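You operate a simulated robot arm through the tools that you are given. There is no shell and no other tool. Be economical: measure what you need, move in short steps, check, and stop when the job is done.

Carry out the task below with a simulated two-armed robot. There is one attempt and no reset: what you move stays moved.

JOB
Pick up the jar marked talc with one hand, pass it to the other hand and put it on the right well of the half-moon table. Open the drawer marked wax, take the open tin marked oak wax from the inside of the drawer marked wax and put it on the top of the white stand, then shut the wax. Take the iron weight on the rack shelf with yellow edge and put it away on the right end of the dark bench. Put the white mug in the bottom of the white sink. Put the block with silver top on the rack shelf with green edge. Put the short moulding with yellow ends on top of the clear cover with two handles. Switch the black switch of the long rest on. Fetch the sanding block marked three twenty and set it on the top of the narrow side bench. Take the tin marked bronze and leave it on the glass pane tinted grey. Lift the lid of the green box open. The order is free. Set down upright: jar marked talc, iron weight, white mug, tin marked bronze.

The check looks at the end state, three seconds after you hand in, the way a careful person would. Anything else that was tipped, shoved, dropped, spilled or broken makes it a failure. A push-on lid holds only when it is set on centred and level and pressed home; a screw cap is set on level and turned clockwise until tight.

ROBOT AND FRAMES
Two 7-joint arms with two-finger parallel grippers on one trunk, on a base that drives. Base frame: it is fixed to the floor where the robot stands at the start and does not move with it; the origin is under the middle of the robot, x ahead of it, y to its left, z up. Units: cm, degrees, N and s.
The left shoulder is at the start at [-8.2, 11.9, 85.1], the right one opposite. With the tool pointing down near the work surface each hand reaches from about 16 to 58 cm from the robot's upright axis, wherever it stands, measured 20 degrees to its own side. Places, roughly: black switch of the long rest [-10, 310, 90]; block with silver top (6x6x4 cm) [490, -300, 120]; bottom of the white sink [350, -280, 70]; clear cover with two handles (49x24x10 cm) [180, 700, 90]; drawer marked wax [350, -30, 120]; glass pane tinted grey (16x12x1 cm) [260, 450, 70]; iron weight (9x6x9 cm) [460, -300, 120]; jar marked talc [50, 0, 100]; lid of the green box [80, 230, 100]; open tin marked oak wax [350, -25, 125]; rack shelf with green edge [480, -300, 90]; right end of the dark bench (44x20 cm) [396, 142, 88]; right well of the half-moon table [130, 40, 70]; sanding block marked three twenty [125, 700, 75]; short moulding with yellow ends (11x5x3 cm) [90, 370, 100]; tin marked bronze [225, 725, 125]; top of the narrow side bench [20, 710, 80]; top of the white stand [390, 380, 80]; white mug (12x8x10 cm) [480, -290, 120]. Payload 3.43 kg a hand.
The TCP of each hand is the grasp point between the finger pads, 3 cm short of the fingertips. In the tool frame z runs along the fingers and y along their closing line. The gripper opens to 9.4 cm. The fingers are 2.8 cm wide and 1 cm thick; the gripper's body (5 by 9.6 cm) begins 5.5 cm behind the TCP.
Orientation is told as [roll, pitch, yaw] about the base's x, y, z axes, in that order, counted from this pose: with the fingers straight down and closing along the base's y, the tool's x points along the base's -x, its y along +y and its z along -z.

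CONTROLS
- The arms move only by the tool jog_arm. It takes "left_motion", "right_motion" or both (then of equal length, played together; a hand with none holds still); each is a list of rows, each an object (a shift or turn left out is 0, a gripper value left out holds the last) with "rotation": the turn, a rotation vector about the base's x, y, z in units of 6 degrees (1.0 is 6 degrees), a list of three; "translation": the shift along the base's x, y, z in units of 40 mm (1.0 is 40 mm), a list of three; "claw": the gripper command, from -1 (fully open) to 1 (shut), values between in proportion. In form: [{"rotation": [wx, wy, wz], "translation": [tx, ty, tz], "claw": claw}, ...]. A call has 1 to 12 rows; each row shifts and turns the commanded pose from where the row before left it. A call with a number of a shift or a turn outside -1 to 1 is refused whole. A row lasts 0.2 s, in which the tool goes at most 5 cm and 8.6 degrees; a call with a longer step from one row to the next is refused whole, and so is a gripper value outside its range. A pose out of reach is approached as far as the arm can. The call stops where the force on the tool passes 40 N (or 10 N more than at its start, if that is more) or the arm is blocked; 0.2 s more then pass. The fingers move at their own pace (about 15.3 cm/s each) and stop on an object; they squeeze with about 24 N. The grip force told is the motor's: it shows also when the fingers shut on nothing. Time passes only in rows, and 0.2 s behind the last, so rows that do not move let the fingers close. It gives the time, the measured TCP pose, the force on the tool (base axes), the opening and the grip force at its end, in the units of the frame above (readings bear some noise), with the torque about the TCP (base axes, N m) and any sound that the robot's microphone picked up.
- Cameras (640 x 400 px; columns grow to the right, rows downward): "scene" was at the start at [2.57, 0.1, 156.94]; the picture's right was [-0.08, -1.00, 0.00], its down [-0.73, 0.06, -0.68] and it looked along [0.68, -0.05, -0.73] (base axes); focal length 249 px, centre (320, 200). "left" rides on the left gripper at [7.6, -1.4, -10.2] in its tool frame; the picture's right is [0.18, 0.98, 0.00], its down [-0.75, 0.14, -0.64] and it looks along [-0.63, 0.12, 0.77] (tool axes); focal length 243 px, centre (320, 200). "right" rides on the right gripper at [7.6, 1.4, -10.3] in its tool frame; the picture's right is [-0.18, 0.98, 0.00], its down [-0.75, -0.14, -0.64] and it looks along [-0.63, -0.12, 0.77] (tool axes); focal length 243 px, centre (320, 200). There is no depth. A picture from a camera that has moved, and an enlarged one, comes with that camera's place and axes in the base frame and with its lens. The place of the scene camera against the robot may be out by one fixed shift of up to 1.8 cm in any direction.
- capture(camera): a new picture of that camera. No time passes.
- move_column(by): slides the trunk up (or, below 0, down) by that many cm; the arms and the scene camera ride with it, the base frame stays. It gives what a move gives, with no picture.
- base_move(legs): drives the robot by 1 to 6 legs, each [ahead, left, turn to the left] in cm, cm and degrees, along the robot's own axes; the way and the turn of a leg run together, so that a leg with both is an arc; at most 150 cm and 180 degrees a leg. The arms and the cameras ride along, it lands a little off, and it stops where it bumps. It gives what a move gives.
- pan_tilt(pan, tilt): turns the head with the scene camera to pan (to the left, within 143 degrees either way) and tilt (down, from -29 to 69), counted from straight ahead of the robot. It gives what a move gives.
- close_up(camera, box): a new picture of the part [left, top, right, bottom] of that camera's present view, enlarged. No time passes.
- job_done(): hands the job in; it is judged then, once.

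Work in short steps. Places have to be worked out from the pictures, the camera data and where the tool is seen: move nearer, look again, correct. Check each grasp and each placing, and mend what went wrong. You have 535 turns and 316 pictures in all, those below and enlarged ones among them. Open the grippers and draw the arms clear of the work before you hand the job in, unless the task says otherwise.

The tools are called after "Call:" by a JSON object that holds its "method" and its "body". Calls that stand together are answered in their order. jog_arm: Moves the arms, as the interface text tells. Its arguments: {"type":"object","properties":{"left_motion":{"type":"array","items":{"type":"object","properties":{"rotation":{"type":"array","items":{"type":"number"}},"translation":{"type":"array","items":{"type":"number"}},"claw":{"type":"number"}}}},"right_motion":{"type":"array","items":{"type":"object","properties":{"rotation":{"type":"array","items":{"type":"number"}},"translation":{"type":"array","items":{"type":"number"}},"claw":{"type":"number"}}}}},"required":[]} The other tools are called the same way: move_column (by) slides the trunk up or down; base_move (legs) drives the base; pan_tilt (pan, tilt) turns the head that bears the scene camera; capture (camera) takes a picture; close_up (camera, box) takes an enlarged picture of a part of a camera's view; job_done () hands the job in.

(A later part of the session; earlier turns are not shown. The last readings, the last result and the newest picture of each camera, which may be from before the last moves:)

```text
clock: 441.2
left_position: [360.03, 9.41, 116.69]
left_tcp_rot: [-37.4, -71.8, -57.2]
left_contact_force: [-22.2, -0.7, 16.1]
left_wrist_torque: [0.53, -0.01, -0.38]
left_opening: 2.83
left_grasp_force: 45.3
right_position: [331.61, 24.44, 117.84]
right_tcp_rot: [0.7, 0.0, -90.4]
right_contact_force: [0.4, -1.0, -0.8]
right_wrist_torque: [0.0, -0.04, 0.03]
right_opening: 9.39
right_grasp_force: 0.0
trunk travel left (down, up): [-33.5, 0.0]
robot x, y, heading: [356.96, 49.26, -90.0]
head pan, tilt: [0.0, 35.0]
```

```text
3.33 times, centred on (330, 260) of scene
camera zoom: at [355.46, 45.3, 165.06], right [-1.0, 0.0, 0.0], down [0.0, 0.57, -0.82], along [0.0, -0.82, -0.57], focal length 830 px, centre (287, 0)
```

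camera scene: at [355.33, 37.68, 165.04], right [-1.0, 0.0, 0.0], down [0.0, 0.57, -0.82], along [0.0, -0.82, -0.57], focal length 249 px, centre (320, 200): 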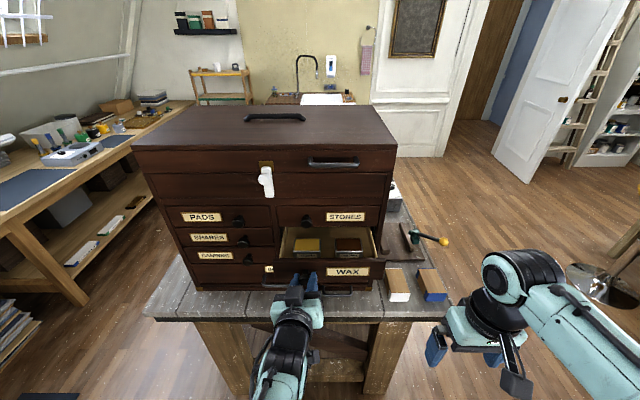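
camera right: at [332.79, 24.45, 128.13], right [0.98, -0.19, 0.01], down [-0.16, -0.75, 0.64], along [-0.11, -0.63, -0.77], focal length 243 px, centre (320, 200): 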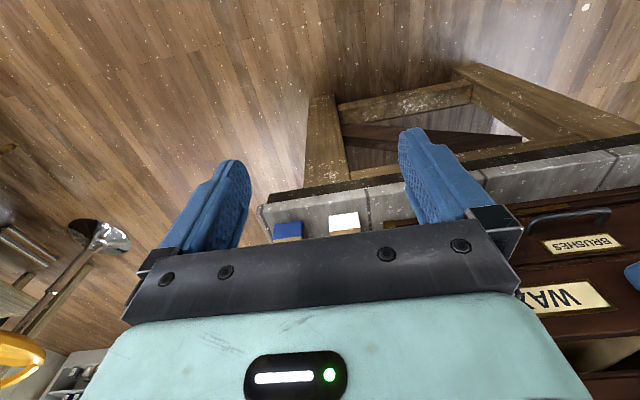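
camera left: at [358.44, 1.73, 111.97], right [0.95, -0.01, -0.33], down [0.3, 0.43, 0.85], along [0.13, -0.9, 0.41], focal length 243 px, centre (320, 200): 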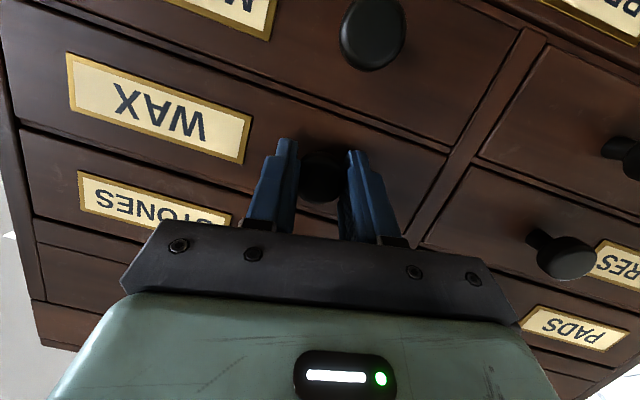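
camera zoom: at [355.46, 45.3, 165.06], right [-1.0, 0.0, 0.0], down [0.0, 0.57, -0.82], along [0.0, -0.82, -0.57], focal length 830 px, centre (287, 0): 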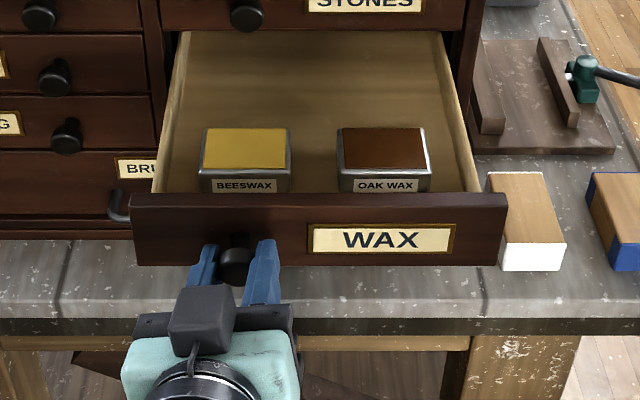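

Drawer out ~19 cm; oak wax tin now near [347.5, -3]. I release the knob, back off, and fold the left hand aside so I can approach for the right hand.

Call:
{"method": "jog_arm", "body": {"left_motion": [{"claw": -1}, {"claw": -1}, {}]}}

Call:
{"method": "base_move", "body": {"legs": [[-8, 0, 0]]}}

Call:
{"method": "jog_arm", "body": {"left_motion": [{"translation": [0.5, -0.4, 0], "rotation": [0.8, 0, 0]}, {"translation": [0.5, -0.4, 0], "rotation": [0.8, 0, 0]}, {"translation": [0.6, 0, 0], "rotation": [1, 0, 0]}, {"translation": [0.6, 0, 0], "rotation": [1, 0, 0]}, {"translation": [0.6, 0, 0.1], "rotation": [1, 0, 0]}, {"translation": [0.6, 0, 0.1], "rotation": [1, 0, 0]}, {}]}}

Call:
{"method": "capture", "body": {"camera": "scene"}}

```text
clock: 442.0
left_position: [360.34, 9.53, 116.38]
left_tcp_rot: [-38.0, -71.6, -56.5]
left_contact_force: [0.0, -0.7, 0.2]
left_wrist_torque: [-0.01, -0.01, 0.0]
left_opening: 9.4
left_grasp_force: 0.0
right_position: [331.99, 24.44, 117.9]
right_tcp_rot: [0.7, 0.1, -90.5]
right_contact_force: [0.7, -0.5, 0.2]
right_wrist_torque: [-0.02, -0.01, 0.03]
right_opening: 9.43
right_grasp_force: 0.1
trunk travel left (down, up): [-33.5, 0.0]
robot x, y, heading: [356.55, 48.55, -89.8]
head pan, tilt: [0.0, 35.0]
```

```text
clock: 443.1
left_position: [360.25, 17.36, 116.69]
left_tcp_rot: [-37.9, -71.6, -56.5]
left_contact_force: [0.1, 0.4, 0.3]
left_wrist_torque: [-0.03, 0.03, 0.02]
left_opening: 9.42
left_grasp_force: 0.2
right_position: [332.02, 32.45, 117.98]
right_tcp_rot: [0.6, 0.1, -90.4]
right_contact_force: [-0.8, 0.5, -0.4]
right_wrist_torque: [-0.01, 0.01, 0.0]
right_opening: 9.42
right_grasp_force: 0.1
trunk travel left (down, up): [-33.5, 0.0]
robot x, y, heading: [356.96, 56.87, -89.8]
head pan, tilt: [0.0, 35.0]
```

```text
clock: 444.7
left_position: [374.0, 14.21, 117.46]
left_tcp_rot: [-14.3, -40.0, -76.9]
left_contact_force: [0.4, -0.7, 0.7]
left_wrist_torque: [0.02, 0.01, 0.01]
left_opening: 9.39
left_grasp_force: 0.2
right_position: [331.96, 32.37, 117.84]
right_tcp_rot: [0.7, 0.2, -90.5]
right_contact_force: [1.0, -0.3, -0.3]
right_wrist_torque: [0.01, -0.01, 0.01]
right_opening: 9.43
right_grasp_force: 0.1
trunk travel left (down, up): [-33.5, 0.0]
robot x, y, heading: [356.73, 57.05, -90.0]
head pan, tilt: [0.0, 35.0]
```

```text
137 pictures are left
camera scene: at [355.83, 53.28, 165.03], right [-1.0, 0.0, 0.0], down [0.0, 0.57, -0.82], along [0.0, -0.82, -0.57], focal length 249 px, centre (320, 200)
```

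scene: 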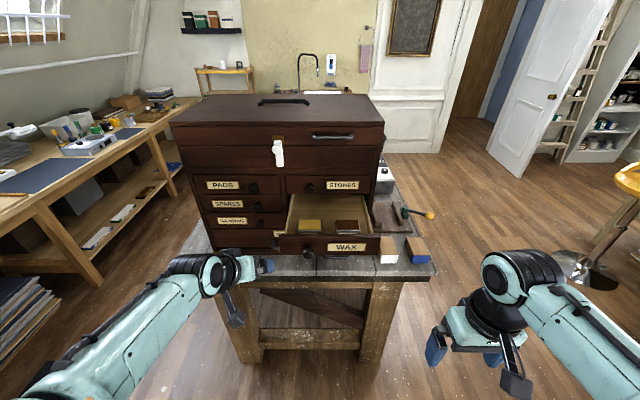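

I move the left hand further aside, drive 19 cm forward, and bring the right hand above the tin.

Call:
{"method": "jog_arm", "body": {"left_motion": [{"translation": [0.8, 0.2, 0]}, {"translation": [0.8, 0.3, 0]}, {"translation": [0.8, 0.3, 0]}, {"translation": [0.8, 0.3, 0]}, {}], "right_motion": [{"translation": [0.3, 0.2, 0.5]}, {"translation": [0.3, 0.2, 0.5]}, {"translation": [0.3, 0.2, 0.4]}, {"translation": [0.3, 0, 0.3]}, {}]}}

Call:
{"method": "base_move", "body": {"legs": [[19, 0, 0]]}}

Call:
{"method": "capture", "body": {"camera": "right"}}

Call:
{"method": "capture", "body": {"camera": "scene"}}

```text
clock: 445.9
left_position: [387.05, 18.19, 117.41]
left_tcp_rot: [-14.3, -40.2, -76.8]
left_contact_force: [0.1, 0.5, -0.2]
left_wrist_torque: [-0.03, 0.04, 0.0]
left_opening: 9.42
left_grasp_force: 0.0
right_position: [336.94, 34.87, 124.69]
right_tcp_rot: [0.6, 0.2, -90.4]
right_contact_force: [0.0, -0.9, 0.0]
right_wrist_torque: [-0.01, 0.01, -0.01]
right_opening: 9.4
right_grasp_force: 0.1
trunk travel left (down, up): [-33.5, 0.0]
robot x, y, heading: [356.97, 56.95, -90.0]
head pan, tilt: [0.0, 35.0]
```

```text
clock: 447.4
left_position: [386.82, -0.85, 117.39]
left_tcp_rot: [-14.4, -40.1, -77.1]
left_contact_force: [0.3, 0.2, 0.5]
left_wrist_torque: [-0.02, 0.02, 0.05]
left_opening: 9.43
left_grasp_force: 0.0
right_position: [336.86, 16.2, 124.57]
right_tcp_rot: [0.6, 0.2, -90.8]
right_contact_force: [0.3, -0.9, -1.0]
right_wrist_torque: [-0.04, -0.02, 0.02]
right_opening: 9.43
right_grasp_force: 0.0
trunk travel left (down, up): [-33.5, 0.0]
robot x, y, heading: [357.0, 37.9, -90.1]
head pan, tilt: [0.0, 35.0]
```

```text
136 pictures are left
camera right: at [338.19, 23.72, 134.96], right [0.98, -0.2, 0.01], down [-0.16, -0.75, 0.64], along [-0.12, -0.63, -0.77], focal length 243 px, centre (320, 200)
```

right: 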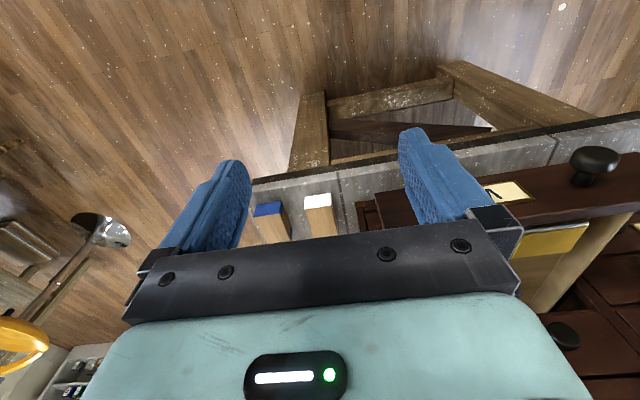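

```text
135 pictures are left
camera scene: at [355.86, 34.35, 165.01], right [-1.0, 0.0, 0.0], down [0.0, 0.57, -0.82], along [0.0, -0.82, -0.57], focal length 249 px, centre (320, 200)
```

scene: 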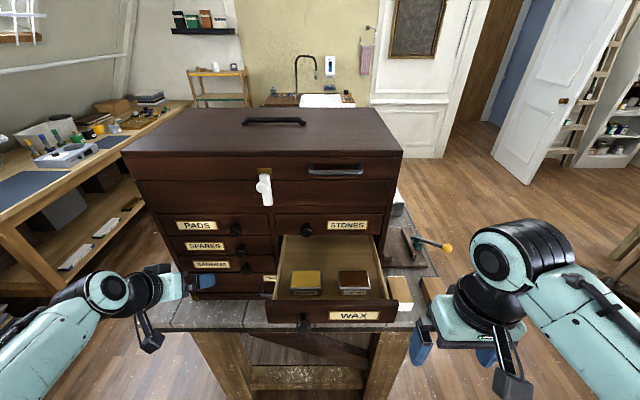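

Right hand to above the tin for a closer look.

Call:
{"method": "jog_arm", "body": {"right_motion": [{"translation": [0.6, -0.5, 0]}, {"translation": [0.7, -0.6, 0]}, {"translation": [0.7, -0.6, 0]}, {"translation": [0.65, -0.6, 0]}, {"translation": [0, -0.6, 0]}, {}]}}

Call:
{"method": "capture", "body": {"camera": "right"}}

Call:
{"method": "close_up", "body": {"camera": "scene", "box": [240, 200, 440, 325]}}

```text
clock: 448.8
left_position: [386.82, -0.92, 117.43]
left_tcp_rot: [-14.4, -40.2, -77.1]
left_contact_force: [0.8, -0.6, 0.3]
left_wrist_torque: [-0.03, 0.0, 0.01]
left_opening: 9.41
left_grasp_force: 0.1
right_position: [347.03, 4.6, 124.64]
right_tcp_rot: [0.6, 0.1, -90.7]
right_contact_force: [0.9, 0.7, 0.6]
right_wrist_torque: [0.0, -0.01, 0.0]
right_opening: 9.41
right_grasp_force: 0.1
trunk travel left (down, up): [-33.5, 0.0]
robot x, y, heading: [356.85, 37.82, -90.2]
head pan, tilt: [0.0, 35.0]
```

```text
134 pictures are left
camera right: at [348.39, 12.23, 135.01], right [0.98, -0.2, 0.01], down [-0.16, -0.75, 0.64], along [-0.12, -0.63, -0.77], focal length 243 px, centre (320, 200)
```

right: 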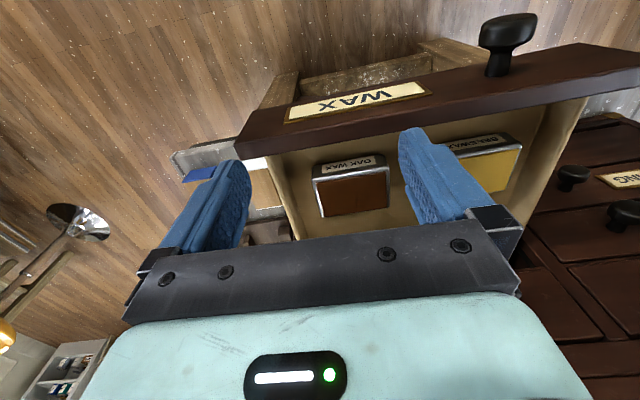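

```text
3.20 times, centred on (340, 262) of scene
camera zoom: at [355.87, 34.34, 165.03], right [-1.0, 0.0, 0.0], down [0.0, 0.57, -0.82], along [0.0, -0.82, -0.57], focal length 797 px, centre (256, 0)
```

zoom: 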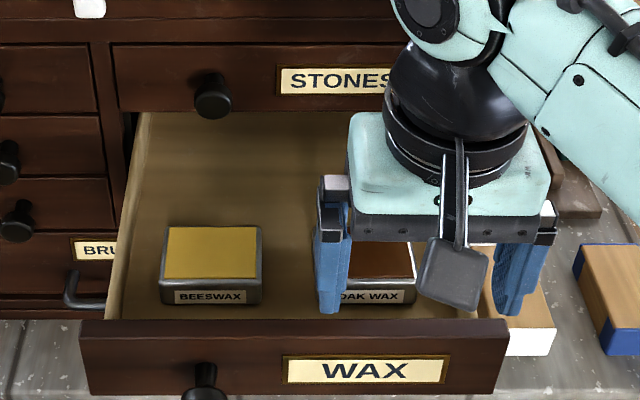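

Tin centre about [348.3, -2.5], top z≈117. I move over it, check, then descend.

Call:
{"method": "jog_arm", "body": {"right_motion": [{"translation": [0.15, -0.6, 0]}, {"translation": [0.15, -0.6, 0]}, {"translation": [0, -0.58, 0]}, {"translation": [0, 0, -0.5]}, {"translation": [0, 0, -0.4]}, {}]}}

Call:
{"method": "capture", "body": {"camera": "right"}}

```text
clock: 450.2
left_position: [386.77, -1.05, 117.32]
left_tcp_rot: [-14.3, -40.2, -77.1]
left_contact_force: [0.2, 0.6, 0.9]
left_wrist_torque: [-0.04, -0.01, 0.0]
left_opening: 9.41
left_grasp_force: 0.1
right_position: [348.48, -2.81, 121.28]
right_tcp_rot: [0.6, 0.3, -90.7]
right_contact_force: [0.1, 0.0, 0.1]
right_wrist_torque: [-0.02, -0.01, -0.03]
right_opening: 9.38
right_grasp_force: 0.1
trunk travel left (down, up): [-33.5, 0.0]
robot x, y, heading: [357.03, 37.99, -90.3]
head pan, tilt: [0.0, 35.0]
```

```text
132 pictures are left
camera right: at [349.77, 4.84, 131.5], right [0.98, -0.2, 0.01], down [-0.16, -0.75, 0.64], along [-0.12, -0.63, -0.77], focal length 243 px, centre (320, 200)
```

right: 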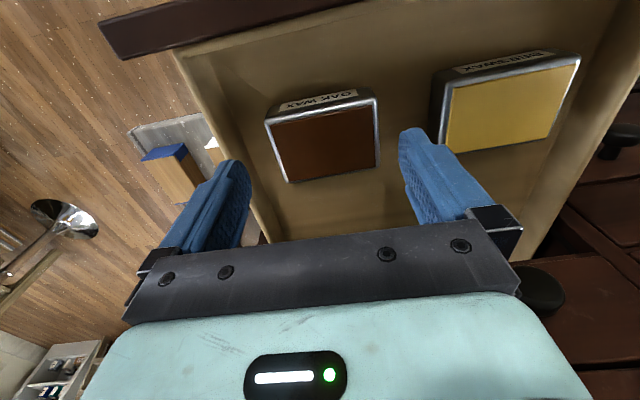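

Refined: tin top z≈115.3, centre [348.5, -3.4]. Descend and grip.

Call:
{"method": "jog_arm", "body": {"right_motion": [{"translation": [0, -0.12, -0.5]}, {"translation": [0, 0, -0.4]}, {"translation": [0, 0, -0.25]}, {"translation": [0, 0, -0.15]}, {}, {"claw": 1}, {"claw": 1}, {"claw": 1}, {"claw": 1}]}}

Call:
{"method": "capture", "body": {"camera": "right"}}

```text
clock: 451.1
left_position: [386.93, -0.79, 117.55]
left_tcp_rot: [-14.4, -40.1, -77.1]
left_contact_force: [-0.5, -0.1, 0.0]
left_wrist_torque: [-0.01, -0.03, 0.0]
left_opening: 9.39
left_grasp_force: 0.0
right_position: [348.4, -3.13, 117.31]
right_tcp_rot: [0.9, -0.9, -90.8]
right_contact_force: [1.0, 0.1, 15.6]
right_wrist_torque: [0.23, 0.81, -0.02]
right_opening: 9.34
right_grasp_force: 0.1
trunk travel left (down, up): [-33.5, 0.0]
robot x, y, heading: [356.97, 38.0, -90.3]
head pan, tilt: [0.0, 35.0]
stopped in row 4 (right hand): the force on the tool passed its limit at 48 N (the readings are from after the stop); the commanded pose is now the measured one
```

```text
131 pictures are left
camera right: at [349.66, 4.66, 127.44], right [0.98, -0.2, 0.02], down [-0.16, -0.74, 0.65], along [-0.12, -0.64, -0.76], focal length 243 px, centre (320, 200)
```

right: 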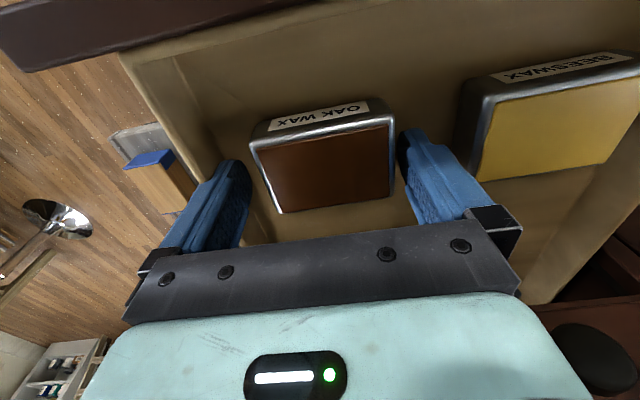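

Fingertips reached the drawer floor. Lift 0.3 cm and close.

Call:
{"method": "jog_arm", "body": {"right_motion": [{"translation": [0, 0, 0.08]}, {"claw": 1}, {"claw": 1}, {"claw": 1}, {"claw": 1}, {}]}}

Call:
{"method": "jog_arm", "body": {"right_motion": [{"translation": [0, 0, 0.2]}, {"translation": [0, 0, 0.4]}, {"translation": [0, 0, 0.6]}, {"translation": [0, 0.3, 0.6]}, {}]}}

Call:
{"method": "capture", "body": {"camera": "right"}}

```text
clock: 452.5
left_position: [386.84, -0.93, 117.46]
left_tcp_rot: [-14.4, -40.2, -77.2]
left_contact_force: [0.4, 0.1, -0.1]
left_wrist_torque: [0.01, 0.02, -0.01]
left_opening: 9.41
left_grasp_force: 0.0
right_position: [348.49, -3.03, 117.27]
right_tcp_rot: [0.6, -0.7, -90.7]
right_contact_force: [-0.8, 0.7, 0.0]
right_wrist_torque: [0.07, 0.15, 0.04]
right_opening: 7.18
right_grasp_force: 24.0
trunk travel left (down, up): [-33.5, 0.0]
robot x, y, heading: [356.91, 37.77, -90.3]
head pan, tilt: [0.0, 35.0]
```

```text
clock: 453.7
left_position: [386.89, -0.95, 117.34]
left_tcp_rot: [-14.4, -40.0, -77.2]
left_contact_force: [0.0, -0.7, -1.0]
left_wrist_torque: [-0.01, 0.01, 0.01]
left_opening: 9.4
left_grasp_force: 0.0
right_position: [348.36, -1.9, 124.44]
right_tcp_rot: [0.7, -0.7, -90.7]
right_contact_force: [-0.3, -0.4, -3.5]
right_wrist_torque: [-0.04, -0.01, -0.01]
right_opening: 7.2
right_grasp_force: 24.2
trunk travel left (down, up): [-33.5, 0.0]
robot x, y, heading: [356.79, 37.73, -90.2]
head pan, tilt: [0.0, 35.0]
```

```text
130 pictures are left
camera right: at [349.66, 5.77, 134.7], right [0.98, -0.2, 0.01], down [-0.16, -0.74, 0.65], along [-0.12, -0.64, -0.76], focal length 243 px, centre (320, 200)
```

right: 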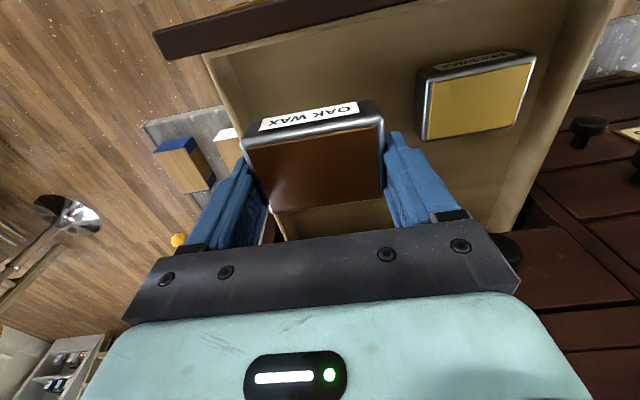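

Tin held level. I draw it back right, and bring the left hand in front of the drawer to push it shut.

Call:
{"method": "jog_arm", "body": {"right_motion": [{"translation": [-0.1, 0.5, 0.2]}, {"translation": [-0.4, 0.6, 0.2]}, {"translation": [-0.6, 0.6, 0]}, {"translation": [-0.8, 0.6, 0]}, {"translation": [-0.8, 0.6, 0]}, {"translation": [-0.6, 0.3, 0]}, {}], "left_motion": [{"claw": 1}, {"translation": [0, 0.7, 0]}, {"translation": [0, 0.8, 0]}, {"translation": [0, 0.9, 0]}, {"translation": [0, 0.9, 0]}, {"translation": [0, 0.7, 0]}, {}]}}

Call:
{"method": "jog_arm", "body": {"left_motion": [{"translation": [-0.8, 0, 0]}, {"translation": [-0.9, 0, 0]}, {"translation": [-0.9, 0, 0]}, {"translation": [-0.9, 0, 0]}, {"translation": [-0.9, 0, 0]}, {"translation": [-0.9, 0, 0]}, {"translation": [-0.9, 0, 0]}, {"translation": [-0.9, 0, 0]}, {}]}}

Call:
{"method": "capture", "body": {"camera": "scene"}}

Call:
{"method": "capture", "body": {"camera": "left"}}

```text
clock: 455.3
left_position: [386.68, 15.31, 117.23]
left_tcp_rot: [-14.4, -40.0, -77.2]
left_contact_force: [-0.2, -0.4, 0.3]
left_wrist_torque: [0.0, -0.02, -0.01]
left_opening: 0.01
left_grasp_force: 23.6
right_position: [335.2, 10.79, 126.02]
right_tcp_rot: [0.7, -0.6, -90.6]
right_contact_force: [0.4, -0.1, -4.2]
right_wrist_torque: [-0.02, -0.03, 0.02]
right_opening: 7.18
right_grasp_force: 23.6
trunk travel left (down, up): [-33.5, 0.0]
robot x, y, heading: [356.89, 38.13, -90.4]
head pan, tilt: [0.0, 35.0]
```

```text
clock: 457.3
left_position: [358.28, 14.89, 117.3]
left_tcp_rot: [-14.3, -40.1, -77.1]
left_contact_force: [-0.1, 0.7, 0.3]
left_wrist_torque: [0.02, 0.04, -0.01]
left_opening: 0.02
left_grasp_force: 23.9
right_position: [334.98, 10.75, 126.12]
right_tcp_rot: [0.7, -0.7, -90.7]
right_contact_force: [0.7, 0.0, -4.2]
right_wrist_torque: [-0.04, 0.01, 0.01]
right_opening: 7.2
right_grasp_force: 24.0
trunk travel left (down, up): [-33.5, 0.0]
robot x, y, heading: [356.58, 37.9, -90.3]
head pan, tilt: [0.0, 35.0]
```

```text
129 pictures are left
camera scene: at [355.91, 34.27, 165.03], right [-1.0, 0.0, 0.0], down [0.0, 0.57, -0.82], along [0.0, -0.82, -0.57], focal length 249 px, centre (320, 200)
```

scene: 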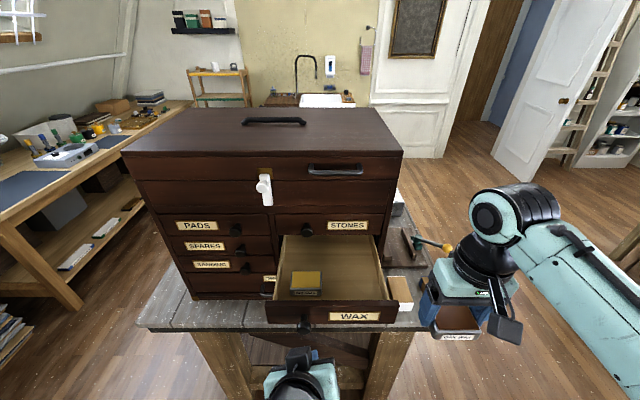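

```text
128 pictures are left
camera left: at [356.65, 27.19, 120.3], right [0.93, 0.2, -0.31], down [0.33, -0.13, 0.93], along [0.14, -0.97, -0.18], focal length 243 px, centre (320, 200)
```

left: 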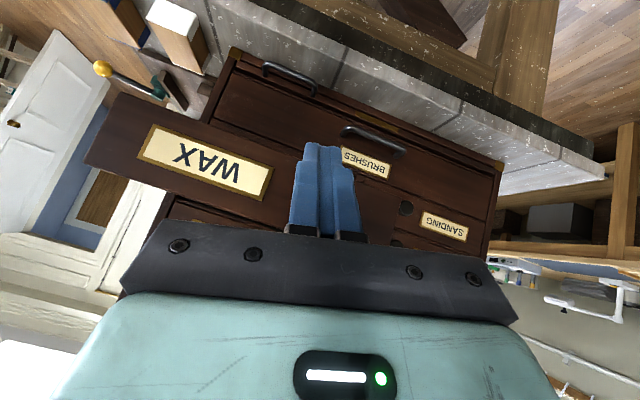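

I shift 4 cm to miss the knob and push the drawer in.

Call:
{"method": "jog_arm", "body": {"left_motion": [{"translation": [-0.5, 0, 0]}, {"translation": [-0.5, 0, 0]}, {"translation": [0, -0.5, 0]}, {"translation": [0, -0.5, 0]}, {"translation": [0, -0.5, 0]}, {"translation": [0, -0.5, 0]}, {"translation": [0, -0.5, 0]}, {"translation": [0, -0.5, 0]}, {"translation": [0, -0.5, 0]}, {"translation": [0, -0.5, 0]}, {}]}}

Call:
{"method": "capture", "body": {"camera": "scene"}}

```text
clock: 459.7
left_position: [354.12, -1.15, 117.34]
left_tcp_rot: [-14.4, -40.3, -77.1]
left_contact_force: [-0.8, -0.1, -0.6]
left_wrist_torque: [-0.01, 0.0, 0.02]
left_opening: 0.0
left_grasp_force: 23.9
right_position: [335.1, 10.76, 126.19]
right_tcp_rot: [0.7, -0.6, -90.7]
right_contact_force: [0.4, -0.2, -3.8]
right_wrist_torque: [-0.05, 0.02, -0.01]
right_opening: 7.14
right_grasp_force: 23.9
trunk travel left (down, up): [-33.5, 0.0]
robot x, y, heading: [356.89, 37.9, -90.4]
head pan, tilt: [0.0, 35.0]
```

```text
127 pictures are left
camera scene: at [355.85, 34.3, 165.03], right [-1.0, 0.0, 0.0], down [0.0, 0.57, -0.82], along [0.0, -0.82, -0.57], focal length 249 px, centre (320, 200)
```

scene: 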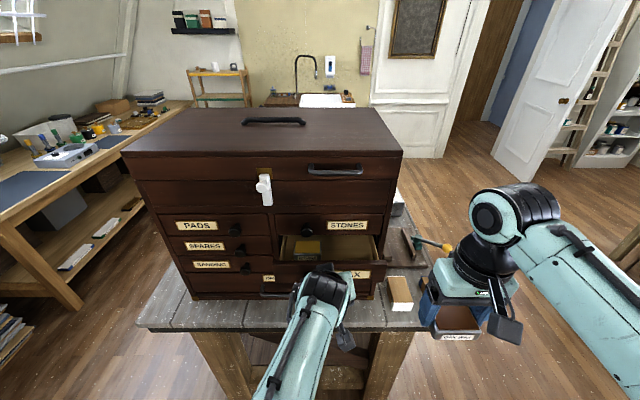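

Drawer is moving in smoothly; I push the rest until it stops.

Call:
{"method": "jog_arm", "body": {"left_motion": [{"translation": [0, -0.4, 0]}, {"translation": [0, -0.4, 0]}, {"translation": [0, -0.4, 0]}, {"translation": [0, -0.4, 0]}, {"translation": [0, -0.4, 0]}, {"translation": [0, -0.3, 0]}, {"translation": [0, -0.2, 0]}, {"translation": [0, -0.2, 0]}, {"translation": [0, -0.2, 0]}, {}]}}

Call:
{"method": "capture", "body": {"camera": "scene"}}

```text
clock: 461.6
left_position: [354.31, -10.59, 117.45]
left_tcp_rot: [-14.1, -39.4, -77.6]
left_contact_force: [5.7, 31.5, 9.2]
left_wrist_torque: [0.16, -0.13, 0.06]
left_opening: 0.01
left_grasp_force: 24.0
right_position: [335.33, 11.36, 126.31]
right_tcp_rot: [0.6, -1.0, -90.8]
right_contact_force: [0.2, -0.7, -3.6]
right_wrist_torque: [0.0, 0.01, 0.01]
right_opening: 7.18
right_grasp_force: 24.4
trunk travel left (down, up): [-33.5, 0.0]
robot x, y, heading: [357.1, 37.93, -90.3]
head pan, tilt: [0.0, 35.0]
stopped in row 9 (left hand): the force on the tool passed its limit at 46 N (the readings are from after the stop); the commanded pose is now the measured one
```

```text
126 pictures are left
camera scene: at [355.99, 35.01, 165.06], right [-1.0, 0.0, 0.0], down [0.0, 0.57, -0.82], along [0.0, -0.82, -0.57], focal length 249 px, centre (320, 200)
```

scene: 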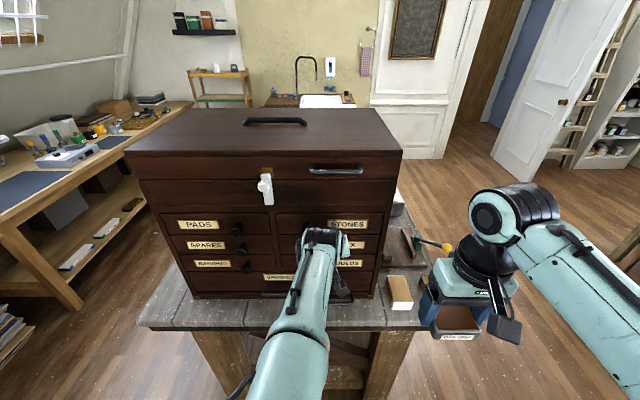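

Drawer shut. I pull the left hand back, straighten it and verify.

Call:
{"method": "jog_arm", "body": {"left_motion": [{"translation": [0, 0.5, 0]}, {"translation": [0, 0.8, 0]}, {"translation": [0.3, 0.8, 0]}, {"translation": [0.5, 0.8, 0]}, {"translation": [0.6, 0.5, 0], "rotation": [1, 0, 0]}, {"translation": [0.6, 0, 0], "rotation": [1, 0, 0]}, {"translation": [0.6, 0, 0], "rotation": [1, 0, 0]}, {"translation": [0.4, 0, 0], "rotation": [1, 0, 0]}, {"rotation": [1, 0, 0]}, {"rotation": [1, 0, 0]}, {"rotation": [0.5, 0, 0], "claw": -1}, {}]}}

Call:
{"method": "close_up", "body": {"camera": "scene", "box": [160, 200, 480, 360]}}

```text
clock: 464.2
left_position: [366.15, 2.35, 117.37]
left_tcp_rot: [-6.4, -1.1, -80.4]
left_contact_force: [0.2, 0.2, -0.4]
left_wrist_torque: [-0.01, -0.01, 0.02]
left_opening: 9.41
left_grasp_force: 0.0
right_position: [335.09, 10.77, 126.02]
right_tcp_rot: [0.7, -0.8, -90.6]
right_contact_force: [0.3, 0.1, -3.4]
right_wrist_torque: [-0.03, 0.01, 0.01]
right_opening: 7.17
right_grasp_force: 23.6
trunk travel left (down, up): [-33.5, 0.0]
robot x, y, heading: [356.76, 37.96, -90.5]
head pan, tilt: [0.0, 35.0]
```

```text
2.00 times, centred on (320, 280) of scene
camera zoom: at [355.86, 34.34, 165.03], right [-1.0, 0.0, 0.0], down [0.0, 0.57, -0.82], along [0.0, -0.82, -0.57], focal length 498 px, centre (320, 40)
```

zoom: 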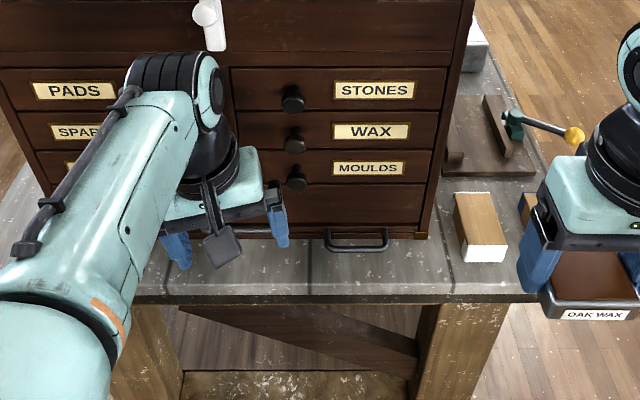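

The WAX drawer is shut with the tin in my right hand. I tidy the left hand, then reverse up the aisle and strafe to stand on the +y side of the white stand.

Call:
{"method": "jog_arm", "body": {"left_motion": [{"rotation": [0.1, -0.55, -0.8], "translation": [0, 0.5, 0]}, {"rotation": [0.1, -0.5, -0.8], "translation": [0, 0.5, 0]}, {}], "right_motion": [{"translation": [0, 0.5, -0.3]}, {"translation": [0, 0.5, -0.3]}, {}]}}

Call:
{"method": "base_move", "body": {"legs": [[-28, 0, 0.4], [0, -46, 0], [-150, 0, 0], [-150, 0, 0], [-110, 0, 0]]}}

Call:
{"method": "pan_tilt", "body": {"pan": 40, "tilt": 35}}

Call:
{"method": "capture", "body": {"camera": "scene"}}

```text
clock: 465.0
left_position: [366.39, 6.29, 117.18]
left_tcp_rot: [0.1, -0.4, -90.1]
left_contact_force: [-0.3, 0.8, -0.1]
left_wrist_torque: [0.01, -0.01, -0.02]
left_opening: 9.42
left_grasp_force: 0.1
right_position: [335.24, 14.65, 123.75]
right_tcp_rot: [0.8, -0.8, -90.7]
right_contact_force: [0.4, -0.1, -2.9]
right_wrist_torque: [-0.03, -0.01, -0.01]
right_opening: 7.2
right_grasp_force: 24.6
trunk travel left (down, up): [-33.5, 0.0]
robot x, y, heading: [357.03, 38.04, -90.3]
head pan, tilt: [0.0, 35.0]
```

```text
clock: 490.0
left_position: [322.86, 438.19, 117.17]
left_tcp_rot: [0.1, -0.6, -92.2]
left_contact_force: [-0.3, 0.0, -0.4]
left_wrist_torque: [0.0, -0.01, 0.0]
left_opening: 9.41
left_grasp_force: 0.2
right_position: [292.07, 447.71, 124.0]
right_tcp_rot: [0.7, -0.7, -92.8]
right_contact_force: [-0.5, -0.3, -4.4]
right_wrist_torque: [0.01, -0.02, 0.02]
right_opening: 7.14
right_grasp_force: 24.3
trunk travel left (down, up): [-33.5, 0.0]
robot x, y, heading: [314.34, 470.05, -92.4]
head pan, tilt: [0.0, 35.0]
```

```text
clock: 491.1
left_position: [322.95, 438.12, 117.1]
left_tcp_rot: [0.2, -0.4, -92.2]
left_contact_force: [0.7, -0.2, 1.0]
left_wrist_torque: [-0.01, -0.02, 0.0]
left_opening: 9.4
left_grasp_force: 0.1
right_position: [292.13, 447.77, 123.87]
right_tcp_rot: [0.7, -0.7, -92.8]
right_contact_force: [0.1, -0.6, -3.7]
right_wrist_torque: [-0.05, 0.02, 0.02]
right_opening: 7.18
right_grasp_force: 24.2
trunk travel left (down, up): [-33.5, 0.0]
robot x, y, heading: [314.51, 470.07, -92.5]
head pan, tilt: [40.0, 35.0]
```

```text
124 pictures are left
camera scene: at [319.2, 468.38, 165.03], right [-0.79, -0.61, 0.0], down [-0.35, 0.45, -0.82], along [0.5, -0.65, -0.57], focal length 249 px, centre (320, 200)
```

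scene: 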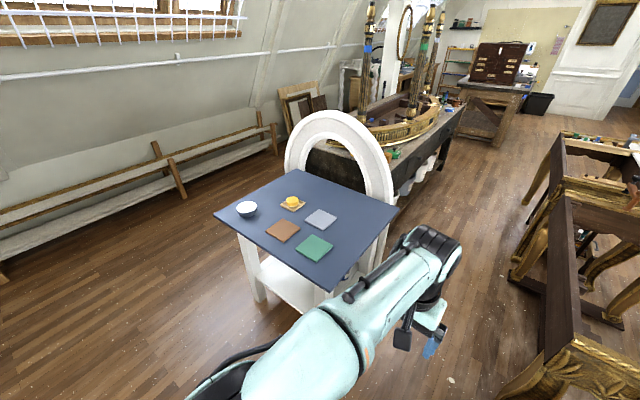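

Free area on the stand: around [367, 374] on the side facing the aisle. I turn to face +x here, then strafe to y≈375.

Call:
{"method": "base_move", "body": {"legs": [[0, 0, 92.5], [7, 0, 0], [0, -92, 0]]}}

Call:
{"method": "pan_tilt", "body": {"pan": 0, "tilt": 50}}

Call:
{"method": "capture", "body": {"camera": "scene"}}

Call:
{"method": "capture", "body": {"camera": "right"}}

```text
clock: 504.0
left_position: [355.08, 390.32, 117.15]
left_tcp_rot: [0.1, -0.5, 1.1]
left_contact_force: [-0.5, 0.3, 0.7]
left_wrist_torque: [0.04, 0.0, 0.01]
left_opening: 9.44
left_grasp_force: 0.0
right_position: [347.32, 359.01, 123.88]
right_tcp_rot: [0.7, -0.7, 0.5]
right_contact_force: [-0.2, -0.3, -4.1]
right_wrist_torque: [-0.04, -0.02, 0.0]
right_opening: 7.16
right_grasp_force: 24.7
trunk travel left (down, up): [-33.5, 0.0]
robot x, y, heading: [323.92, 380.46, 1.1]
head pan, tilt: [40.0, 35.0]
```

```text
clock: 505.0
left_position: [355.02, 390.35, 117.24]
left_tcp_rot: [0.2, -0.5, 1.0]
left_contact_force: [-0.5, -0.7, -0.5]
left_wrist_torque: [-0.03, -0.02, 0.01]
left_opening: 9.4
left_grasp_force: 0.0
right_position: [347.31, 359.1, 123.97]
right_tcp_rot: [0.6, -0.8, 0.5]
right_contact_force: [-0.4, -0.5, -3.7]
right_wrist_torque: [-0.03, 0.0, -0.01]
right_opening: 7.18
right_grasp_force: 23.8
trunk travel left (down, up): [-33.5, 0.0]
robot x, y, heading: [323.66, 380.32, 1.1]
head pan, tilt: [0.0, 50.0]
```

```text
123 pictures are left
camera scene: at [325.97, 381.02, 162.86], right [0.02, -1.0, 0.0], down [-0.77, -0.01, -0.64], along [0.64, 0.01, -0.77], focal length 249 px, centre (320, 200)
```

scene: 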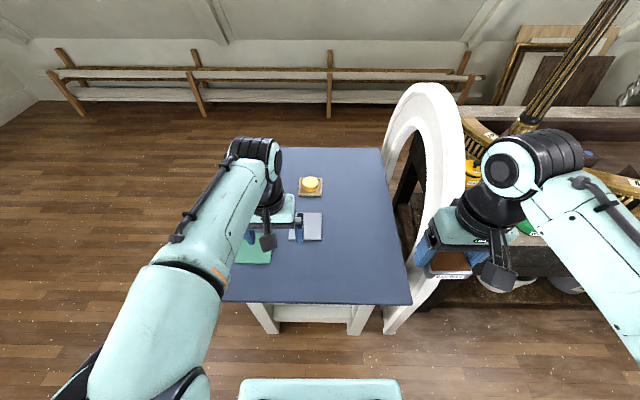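

```text
122 pictures are left
camera right: at [339.49, 360.31, 134.08], right [0.17, 0.98, 0.01], down [0.75, -0.14, 0.65], along [0.64, -0.1, -0.76], focal length 243 px, centre (320, 200)
```

right: 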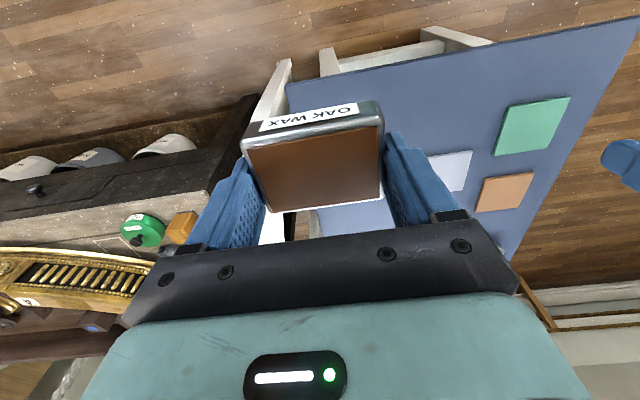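

I carry the tin to above [370, 367] on the stand and check.

Call:
{"method": "jog_arm", "body": {"right_motion": [{"translation": [0.6, 0.25, -0.3]}, {"translation": [0.8, 0.3, -0.5]}, {"translation": [0.9, 0.35, -0.6]}, {"translation": [0.9, 0.35, -0.7]}, {"translation": [0.9, 0.35, -0.7]}, {"translation": [0.9, 0.3, -0.7]}, {"translation": [0.7, 0.1, -0.8]}, {"translation": [0, 0, -0.8]}, {"translation": [0, 0, -0.8]}, {}]}}

Call:
{"method": "capture", "body": {"camera": "scene"}}

Call:
{"method": "capture", "body": {"camera": "right"}}

```text
clock: 507.2
left_position: [355.18, 390.5, 117.16]
left_tcp_rot: [0.1, -0.4, 1.2]
left_contact_force: [-0.7, 0.8, 0.9]
left_wrist_torque: [0.01, -0.02, 0.01]
left_opening: 9.43
left_grasp_force: 0.1
right_position: [370.27, 367.12, 100.08]
right_tcp_rot: [0.6, -0.7, 0.5]
right_contact_force: [-0.5, -0.2, -4.3]
right_wrist_torque: [0.0, -0.03, 0.03]
right_opening: 7.15
right_grasp_force: 24.5
trunk travel left (down, up): [-33.5, 0.0]
robot x, y, heading: [323.65, 379.92, 1.0]
head pan, tilt: [0.0, 50.0]
```

```text
121 pictures are left
camera scene: at [325.97, 381.01, 162.86], right [0.02, -1.0, 0.0], down [-0.77, -0.01, -0.64], along [0.64, 0.01, -0.77], focal length 249 px, centre (320, 200)
```

scene: 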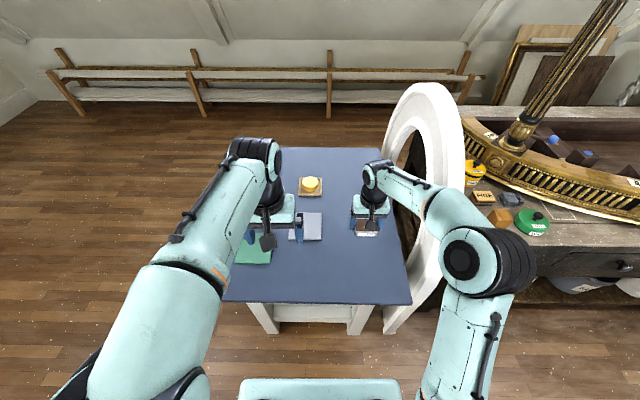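

```text
120 pictures are left
camera right: at [362.45, 368.44, 110.28], right [0.18, 0.98, 0.01], down [0.75, -0.14, 0.65], along [0.64, -0.1, -0.76], focal length 243 px, centre (320, 200)
```

right: 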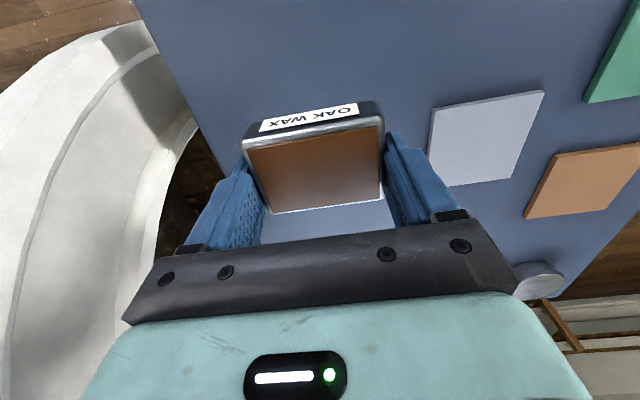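

Clear spot below. I lower gently to contact.

Call:
{"method": "jog_arm", "body": {"right_motion": [{"translation": [0, 0, -0.8]}, {"translation": [0, 0, -0.8]}, {"translation": [0, 0, -0.7]}, {"translation": [0, 0, -0.5]}, {"translation": [0, 0, -0.3]}, {"translation": [0, 0, -0.2]}, {"translation": [0, 0, -0.15]}, {"translation": [0, 0, -0.15]}, {"translation": [0, 0, -0.15]}, {"translation": [0, 0, -0.15]}, {}]}}

Call:
{"method": "capture", "body": {"camera": "right"}}

```text
clock: 509.6
left_position: [355.24, 390.43, 117.18]
left_tcp_rot: [0.1, -0.4, 1.1]
left_contact_force: [0.3, -0.2, 0.3]
left_wrist_torque: [0.0, 0.01, -0.02]
left_opening: 9.42
left_grasp_force: 0.0
right_position: [370.04, 366.99, 84.68]
right_tcp_rot: [0.8, -0.5, 0.5]
right_contact_force: [-1.1, -0.4, -4.2]
right_wrist_torque: [-0.03, -0.05, 0.0]
right_opening: 7.19
right_grasp_force: 24.2
trunk travel left (down, up): [-33.5, 0.0]
robot x, y, heading: [323.48, 379.73, 1.1]
head pan, tilt: [0.0, 50.0]
```

```text
119 pictures are left
camera right: at [362.26, 368.34, 94.85], right [0.17, 0.98, 0.01], down [0.75, -0.14, 0.65], along [0.64, -0.1, -0.76], focal length 243 px, centre (320, 200)
```

right: 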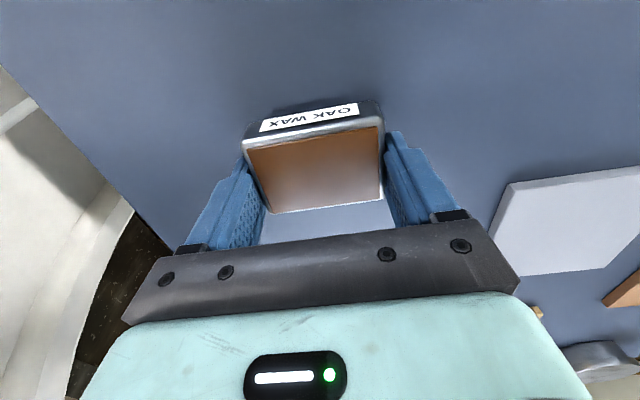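

Not yet touching; continue down in small steps.

Call:
{"method": "jog_arm", "body": {"right_motion": [{"translation": [0, 0, -0.15]}, {"translation": [0, 0, -0.15]}, {"translation": [0, 0, -0.15]}, {"translation": [0, 0, -0.15]}, {"translation": [0, 0, -0.15]}, {"translation": [0, 0, -0.15]}, {"translation": [0, 0, -0.15]}, {"translation": [0, 0, -0.15]}, {"translation": [0, 0, -0.15]}, {"translation": [0, 0, -0.15]}, {"translation": [0, 0, -0.15]}, {}]}}

Call:
{"method": "capture", "body": {"camera": "right"}}

```text
clock: 510.6
left_position: [354.88, 390.49, 117.27]
left_tcp_rot: [0.1, -0.6, 1.0]
left_contact_force: [-1.0, 0.4, 0.6]
left_wrist_torque: [0.02, 0.0, -0.02]
left_opening: 9.37
left_grasp_force: 0.0
right_position: [370.25, 367.15, 83.06]
right_tcp_rot: [0.8, -1.1, 0.4]
right_contact_force: [-9.5, 0.1, 23.7]
right_wrist_torque: [-0.91, 0.19, -0.34]
right_opening: 7.17
right_grasp_force: 24.2
trunk travel left (down, up): [-33.5, 0.0]
robot x, y, heading: [323.44, 380.15, 0.9]
head pan, tilt: [0.0, 50.0]
stopped in row 5 (right hand): the force on the tool passed its limit at 49 N (the readings are from after the stop); the commanded pose is now the measured one
```

```text
118 pictures are left
camera right: at [362.3, 368.36, 93.25], right [0.18, 0.98, 0.02], down [0.74, -0.14, 0.66], along [0.65, -0.1, -0.76], focal length 243 px, centre (320, 200)
```

right: 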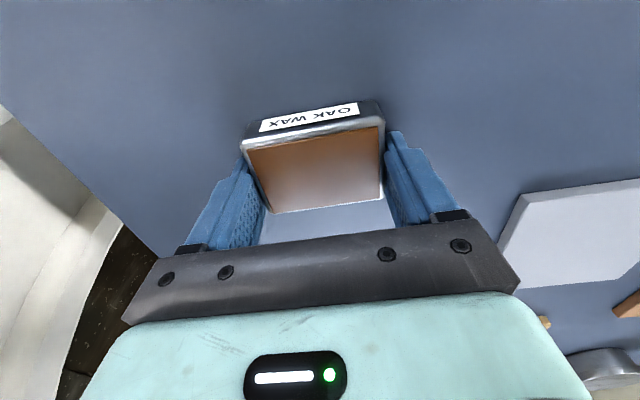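

Contact with the stand top. Release, lift and retract.

Call:
{"method": "jog_arm", "body": {"right_motion": [{"translation": [0, 0, 0.03]}, {"claw": -1}, {"claw": -1}, {"translation": [0, 0, 0.5]}, {"translation": [0, 0, 0.8]}, {"translation": [0, 0, 0.8]}, {"translation": [-0.3, 0, 0.8]}, {"translation": [-0.6, 0, 0.8]}, {"translation": [-0.8, 0, 0.8]}, {"translation": [-0.8, 0, 0.8]}, {"translation": [-0.8, 0, 0.7]}, {}]}}

Call:
{"method": "close_up", "body": {"camera": "scene", "box": [280, 130, 480, 330]}}

```text
clock: 513.2
left_position: [355.11, 390.35, 117.12]
left_tcp_rot: [0.1, -0.5, 1.1]
left_contact_force: [-0.6, -0.6, -0.4]
left_wrist_torque: [0.03, 0.01, 0.04]
left_opening: 9.41
left_grasp_force: 0.0
right_position: [357.35, 366.88, 106.82]
right_tcp_rot: [0.7, -1.0, 0.5]
right_contact_force: [-0.5, 0.1, -0.1]
right_wrist_torque: [0.0, 0.03, -0.01]
right_opening: 9.42
right_grasp_force: 0.0
trunk travel left (down, up): [-33.5, 0.0]
robot x, y, heading: [323.68, 380.33, 1.1]
head pan, tilt: [0.0, 50.0]
```

```text
2.00 times, centred on (380, 230) of scene
camera zoom: at [326.01, 381.04, 162.86], right [0.02, -1.0, 0.0], down [-0.77, -0.01, -0.64], along [0.64, 0.01, -0.77], focal length 498 px, centre (200, 140)
```

zoom: 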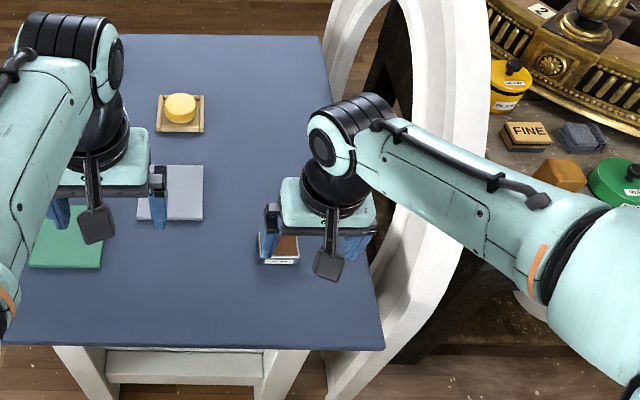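

The oak wax tin stands on the white stand. I retract, go back to the aisle and drive down past the chest toward the sink corner.

Call:
{"method": "jog_arm", "body": {"right_motion": [{"translation": [-0.6, 0, 0.8]}, {"translation": [-0.6, 0, 0.8]}, {"translation": [-0.3, 0, 0.6]}, {}]}}

Call:
{"method": "base_move", "body": {"legs": [[0, 90, -1], [-8, 0, 0], [0, 0, -90], [150, 0, 0], [150, 0, 0], [65, 0, 0]]}}

Call:
{"method": "pan_tilt", "body": {"pan": 0, "tilt": 25}}

Call:
{"method": "capture", "body": {"camera": "scene"}}

```text
clock: 514.2
left_position: [355.07, 390.35, 117.15]
left_tcp_rot: [0.1, -0.6, 1.2]
left_contact_force: [0.4, -0.3, -0.2]
left_wrist_torque: [0.01, -0.02, 0.0]
left_opening: 9.41
left_grasp_force: 0.0
right_position: [351.3, 366.85, 115.44]
right_tcp_rot: [0.7, -1.0, 0.5]
right_contact_force: [0.5, 0.4, 0.3]
right_wrist_torque: [0.0, -0.02, 0.03]
right_opening: 9.39
right_grasp_force: 0.1
trunk travel left (down, up): [-33.5, 0.0]
robot x, y, heading: [323.76, 380.45, 1.0]
head pan, tilt: [0.0, 50.0]
```

```text
clock: 544.4
left_position: [316.98, 78.59, 117.11]
left_tcp_rot: [0.1, -0.5, -90.7]
left_contact_force: [0.2, -0.3, -0.7]
left_wrist_torque: [-0.01, 0.0, -0.05]
left_opening: 9.39
left_grasp_force: 0.1
right_position: [293.74, 83.32, 115.49]
right_tcp_rot: [0.7, -1.0, -91.2]
right_contact_force: [0.2, 0.1, 0.0]
right_wrist_torque: [0.0, 0.01, 0.0]
right_opening: 9.39
right_grasp_force: 0.0
trunk travel left (down, up): [-33.5, 0.0]
robot x, y, heading: [308.24, 110.39, -90.9]
head pan, tilt: [0.0, 50.0]
```

```text
clock: 545.3
left_position: [317.01, 78.56, 117.15]
left_tcp_rot: [0.1, -0.5, -90.7]
left_contact_force: [-0.1, 0.9, 1.0]
left_wrist_torque: [0.01, -0.05, -0.01]
left_opening: 9.39
left_grasp_force: 0.2
right_position: [293.84, 83.12, 115.52]
right_tcp_rot: [0.7, -1.0, -91.1]
right_contact_force: [0.0, 0.2, -0.2]
right_wrist_torque: [0.02, 0.01, -0.02]
right_opening: 9.41
right_grasp_force: 0.1
trunk travel left (down, up): [-33.5, 0.0]
robot x, y, heading: [307.89, 110.13, -90.7]
head pan, tilt: [0.0, 25.0]
```

```text
116 pictures are left
camera scene: at [306.82, 106.28, 166.6], right [-1.0, 0.01, 0.0], down [0.01, 0.42, -0.91], along [-0.01, -0.91, -0.42], focal length 249 px, centre (320, 200)
```

scene: 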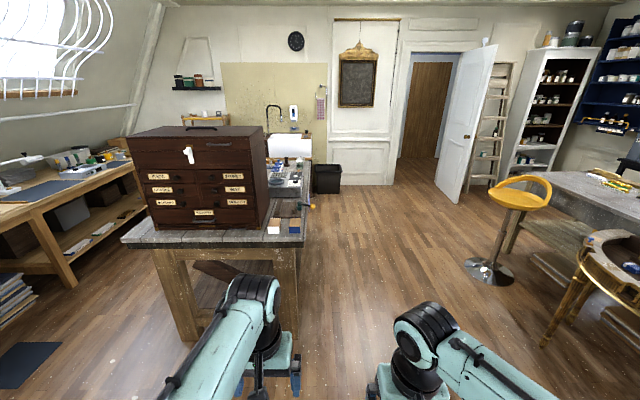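

The chest table's right edge is at x≈314, so I shift right 48 cm and drive ahead to y≈-130.

Call:
{"method": "base_move", "body": {"legs": [[0, -48, 0.8], [150, 0, 0], [90, 0, 0]]}}

Call:
{"method": "pan_tilt", "body": {"pan": 40, "tilt": 20}}

Call:
{"method": "capture", "body": {"camera": "scene"}}

```text
clock: 561.5
left_position: [266.57, -163.13, 117.16]
left_tcp_rot: [0.1, -0.6, -91.4]
left_contact_force: [-0.6, 0.1, 2.0]
left_wrist_torque: [0.0, 0.0, 0.0]
left_opening: 9.39
left_grasp_force: 0.0
right_position: [243.31, -158.34, 115.49]
right_tcp_rot: [0.7, -1.0, -92.0]
right_contact_force: [0.0, 0.8, -0.4]
right_wrist_torque: [-0.01, 0.02, -0.04]
right_opening: 9.4
right_grasp_force: 0.0
trunk travel left (down, up): [-33.5, 0.0]
robot x, y, heading: [257.54, -131.42, -91.6]
head pan, tilt: [0.0, 25.0]
```

```text
clock: 562.5
left_position: [266.45, -163.24, 117.25]
left_tcp_rot: [0.1, -0.5, -91.4]
left_contact_force: [0.5, -0.6, 0.3]
left_wrist_torque: [0.02, 0.0, -0.08]
left_opening: 9.38
left_grasp_force: 0.1
right_position: [243.21, -158.44, 115.54]
right_tcp_rot: [0.6, -1.0, -91.8]
right_contact_force: [-0.5, -0.4, 0.0]
right_wrist_torque: [0.04, -0.02, 0.02]
right_opening: 9.42
right_grasp_force: 0.1
trunk travel left (down, up): [-33.5, 0.0]
robot x, y, heading: [258.05, -131.1, -91.3]
head pan, tilt: [40.0, 20.0]
```

```text
115 pictures are left
camera scene: at [262.69, -133.49, 167.42], right [-0.78, -0.62, 0.0], down [-0.21, 0.27, -0.94], along [0.58, -0.74, -0.34], focal length 249 px, centre (320, 200)
```

scene: 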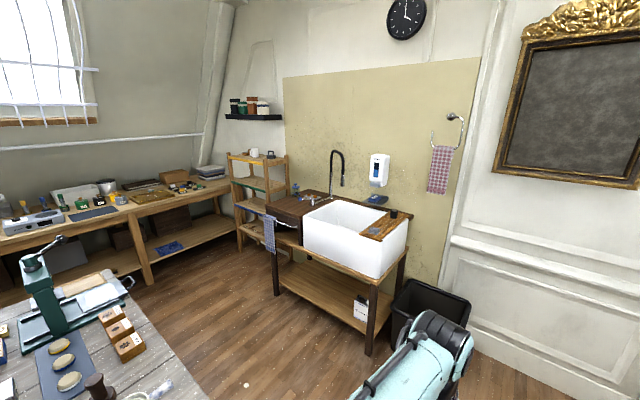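

The small rack stands left of the sink. Zoom in.

Call:
{"method": "close_up", "body": {"camera": "scene", "box": [210, 135, 420, 270]}}

```text
2.96 times, centred on (315, 202) of scene
camera zoom: at [262.69, -133.49, 167.42], right [-0.78, -0.62, 0.0], down [-0.21, 0.27, -0.94], along [0.58, -0.74, -0.34], focal length 738 px, centre (335, 193)
```

zoom: 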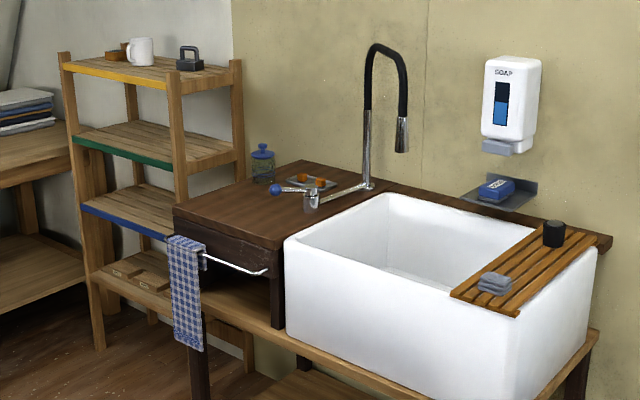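

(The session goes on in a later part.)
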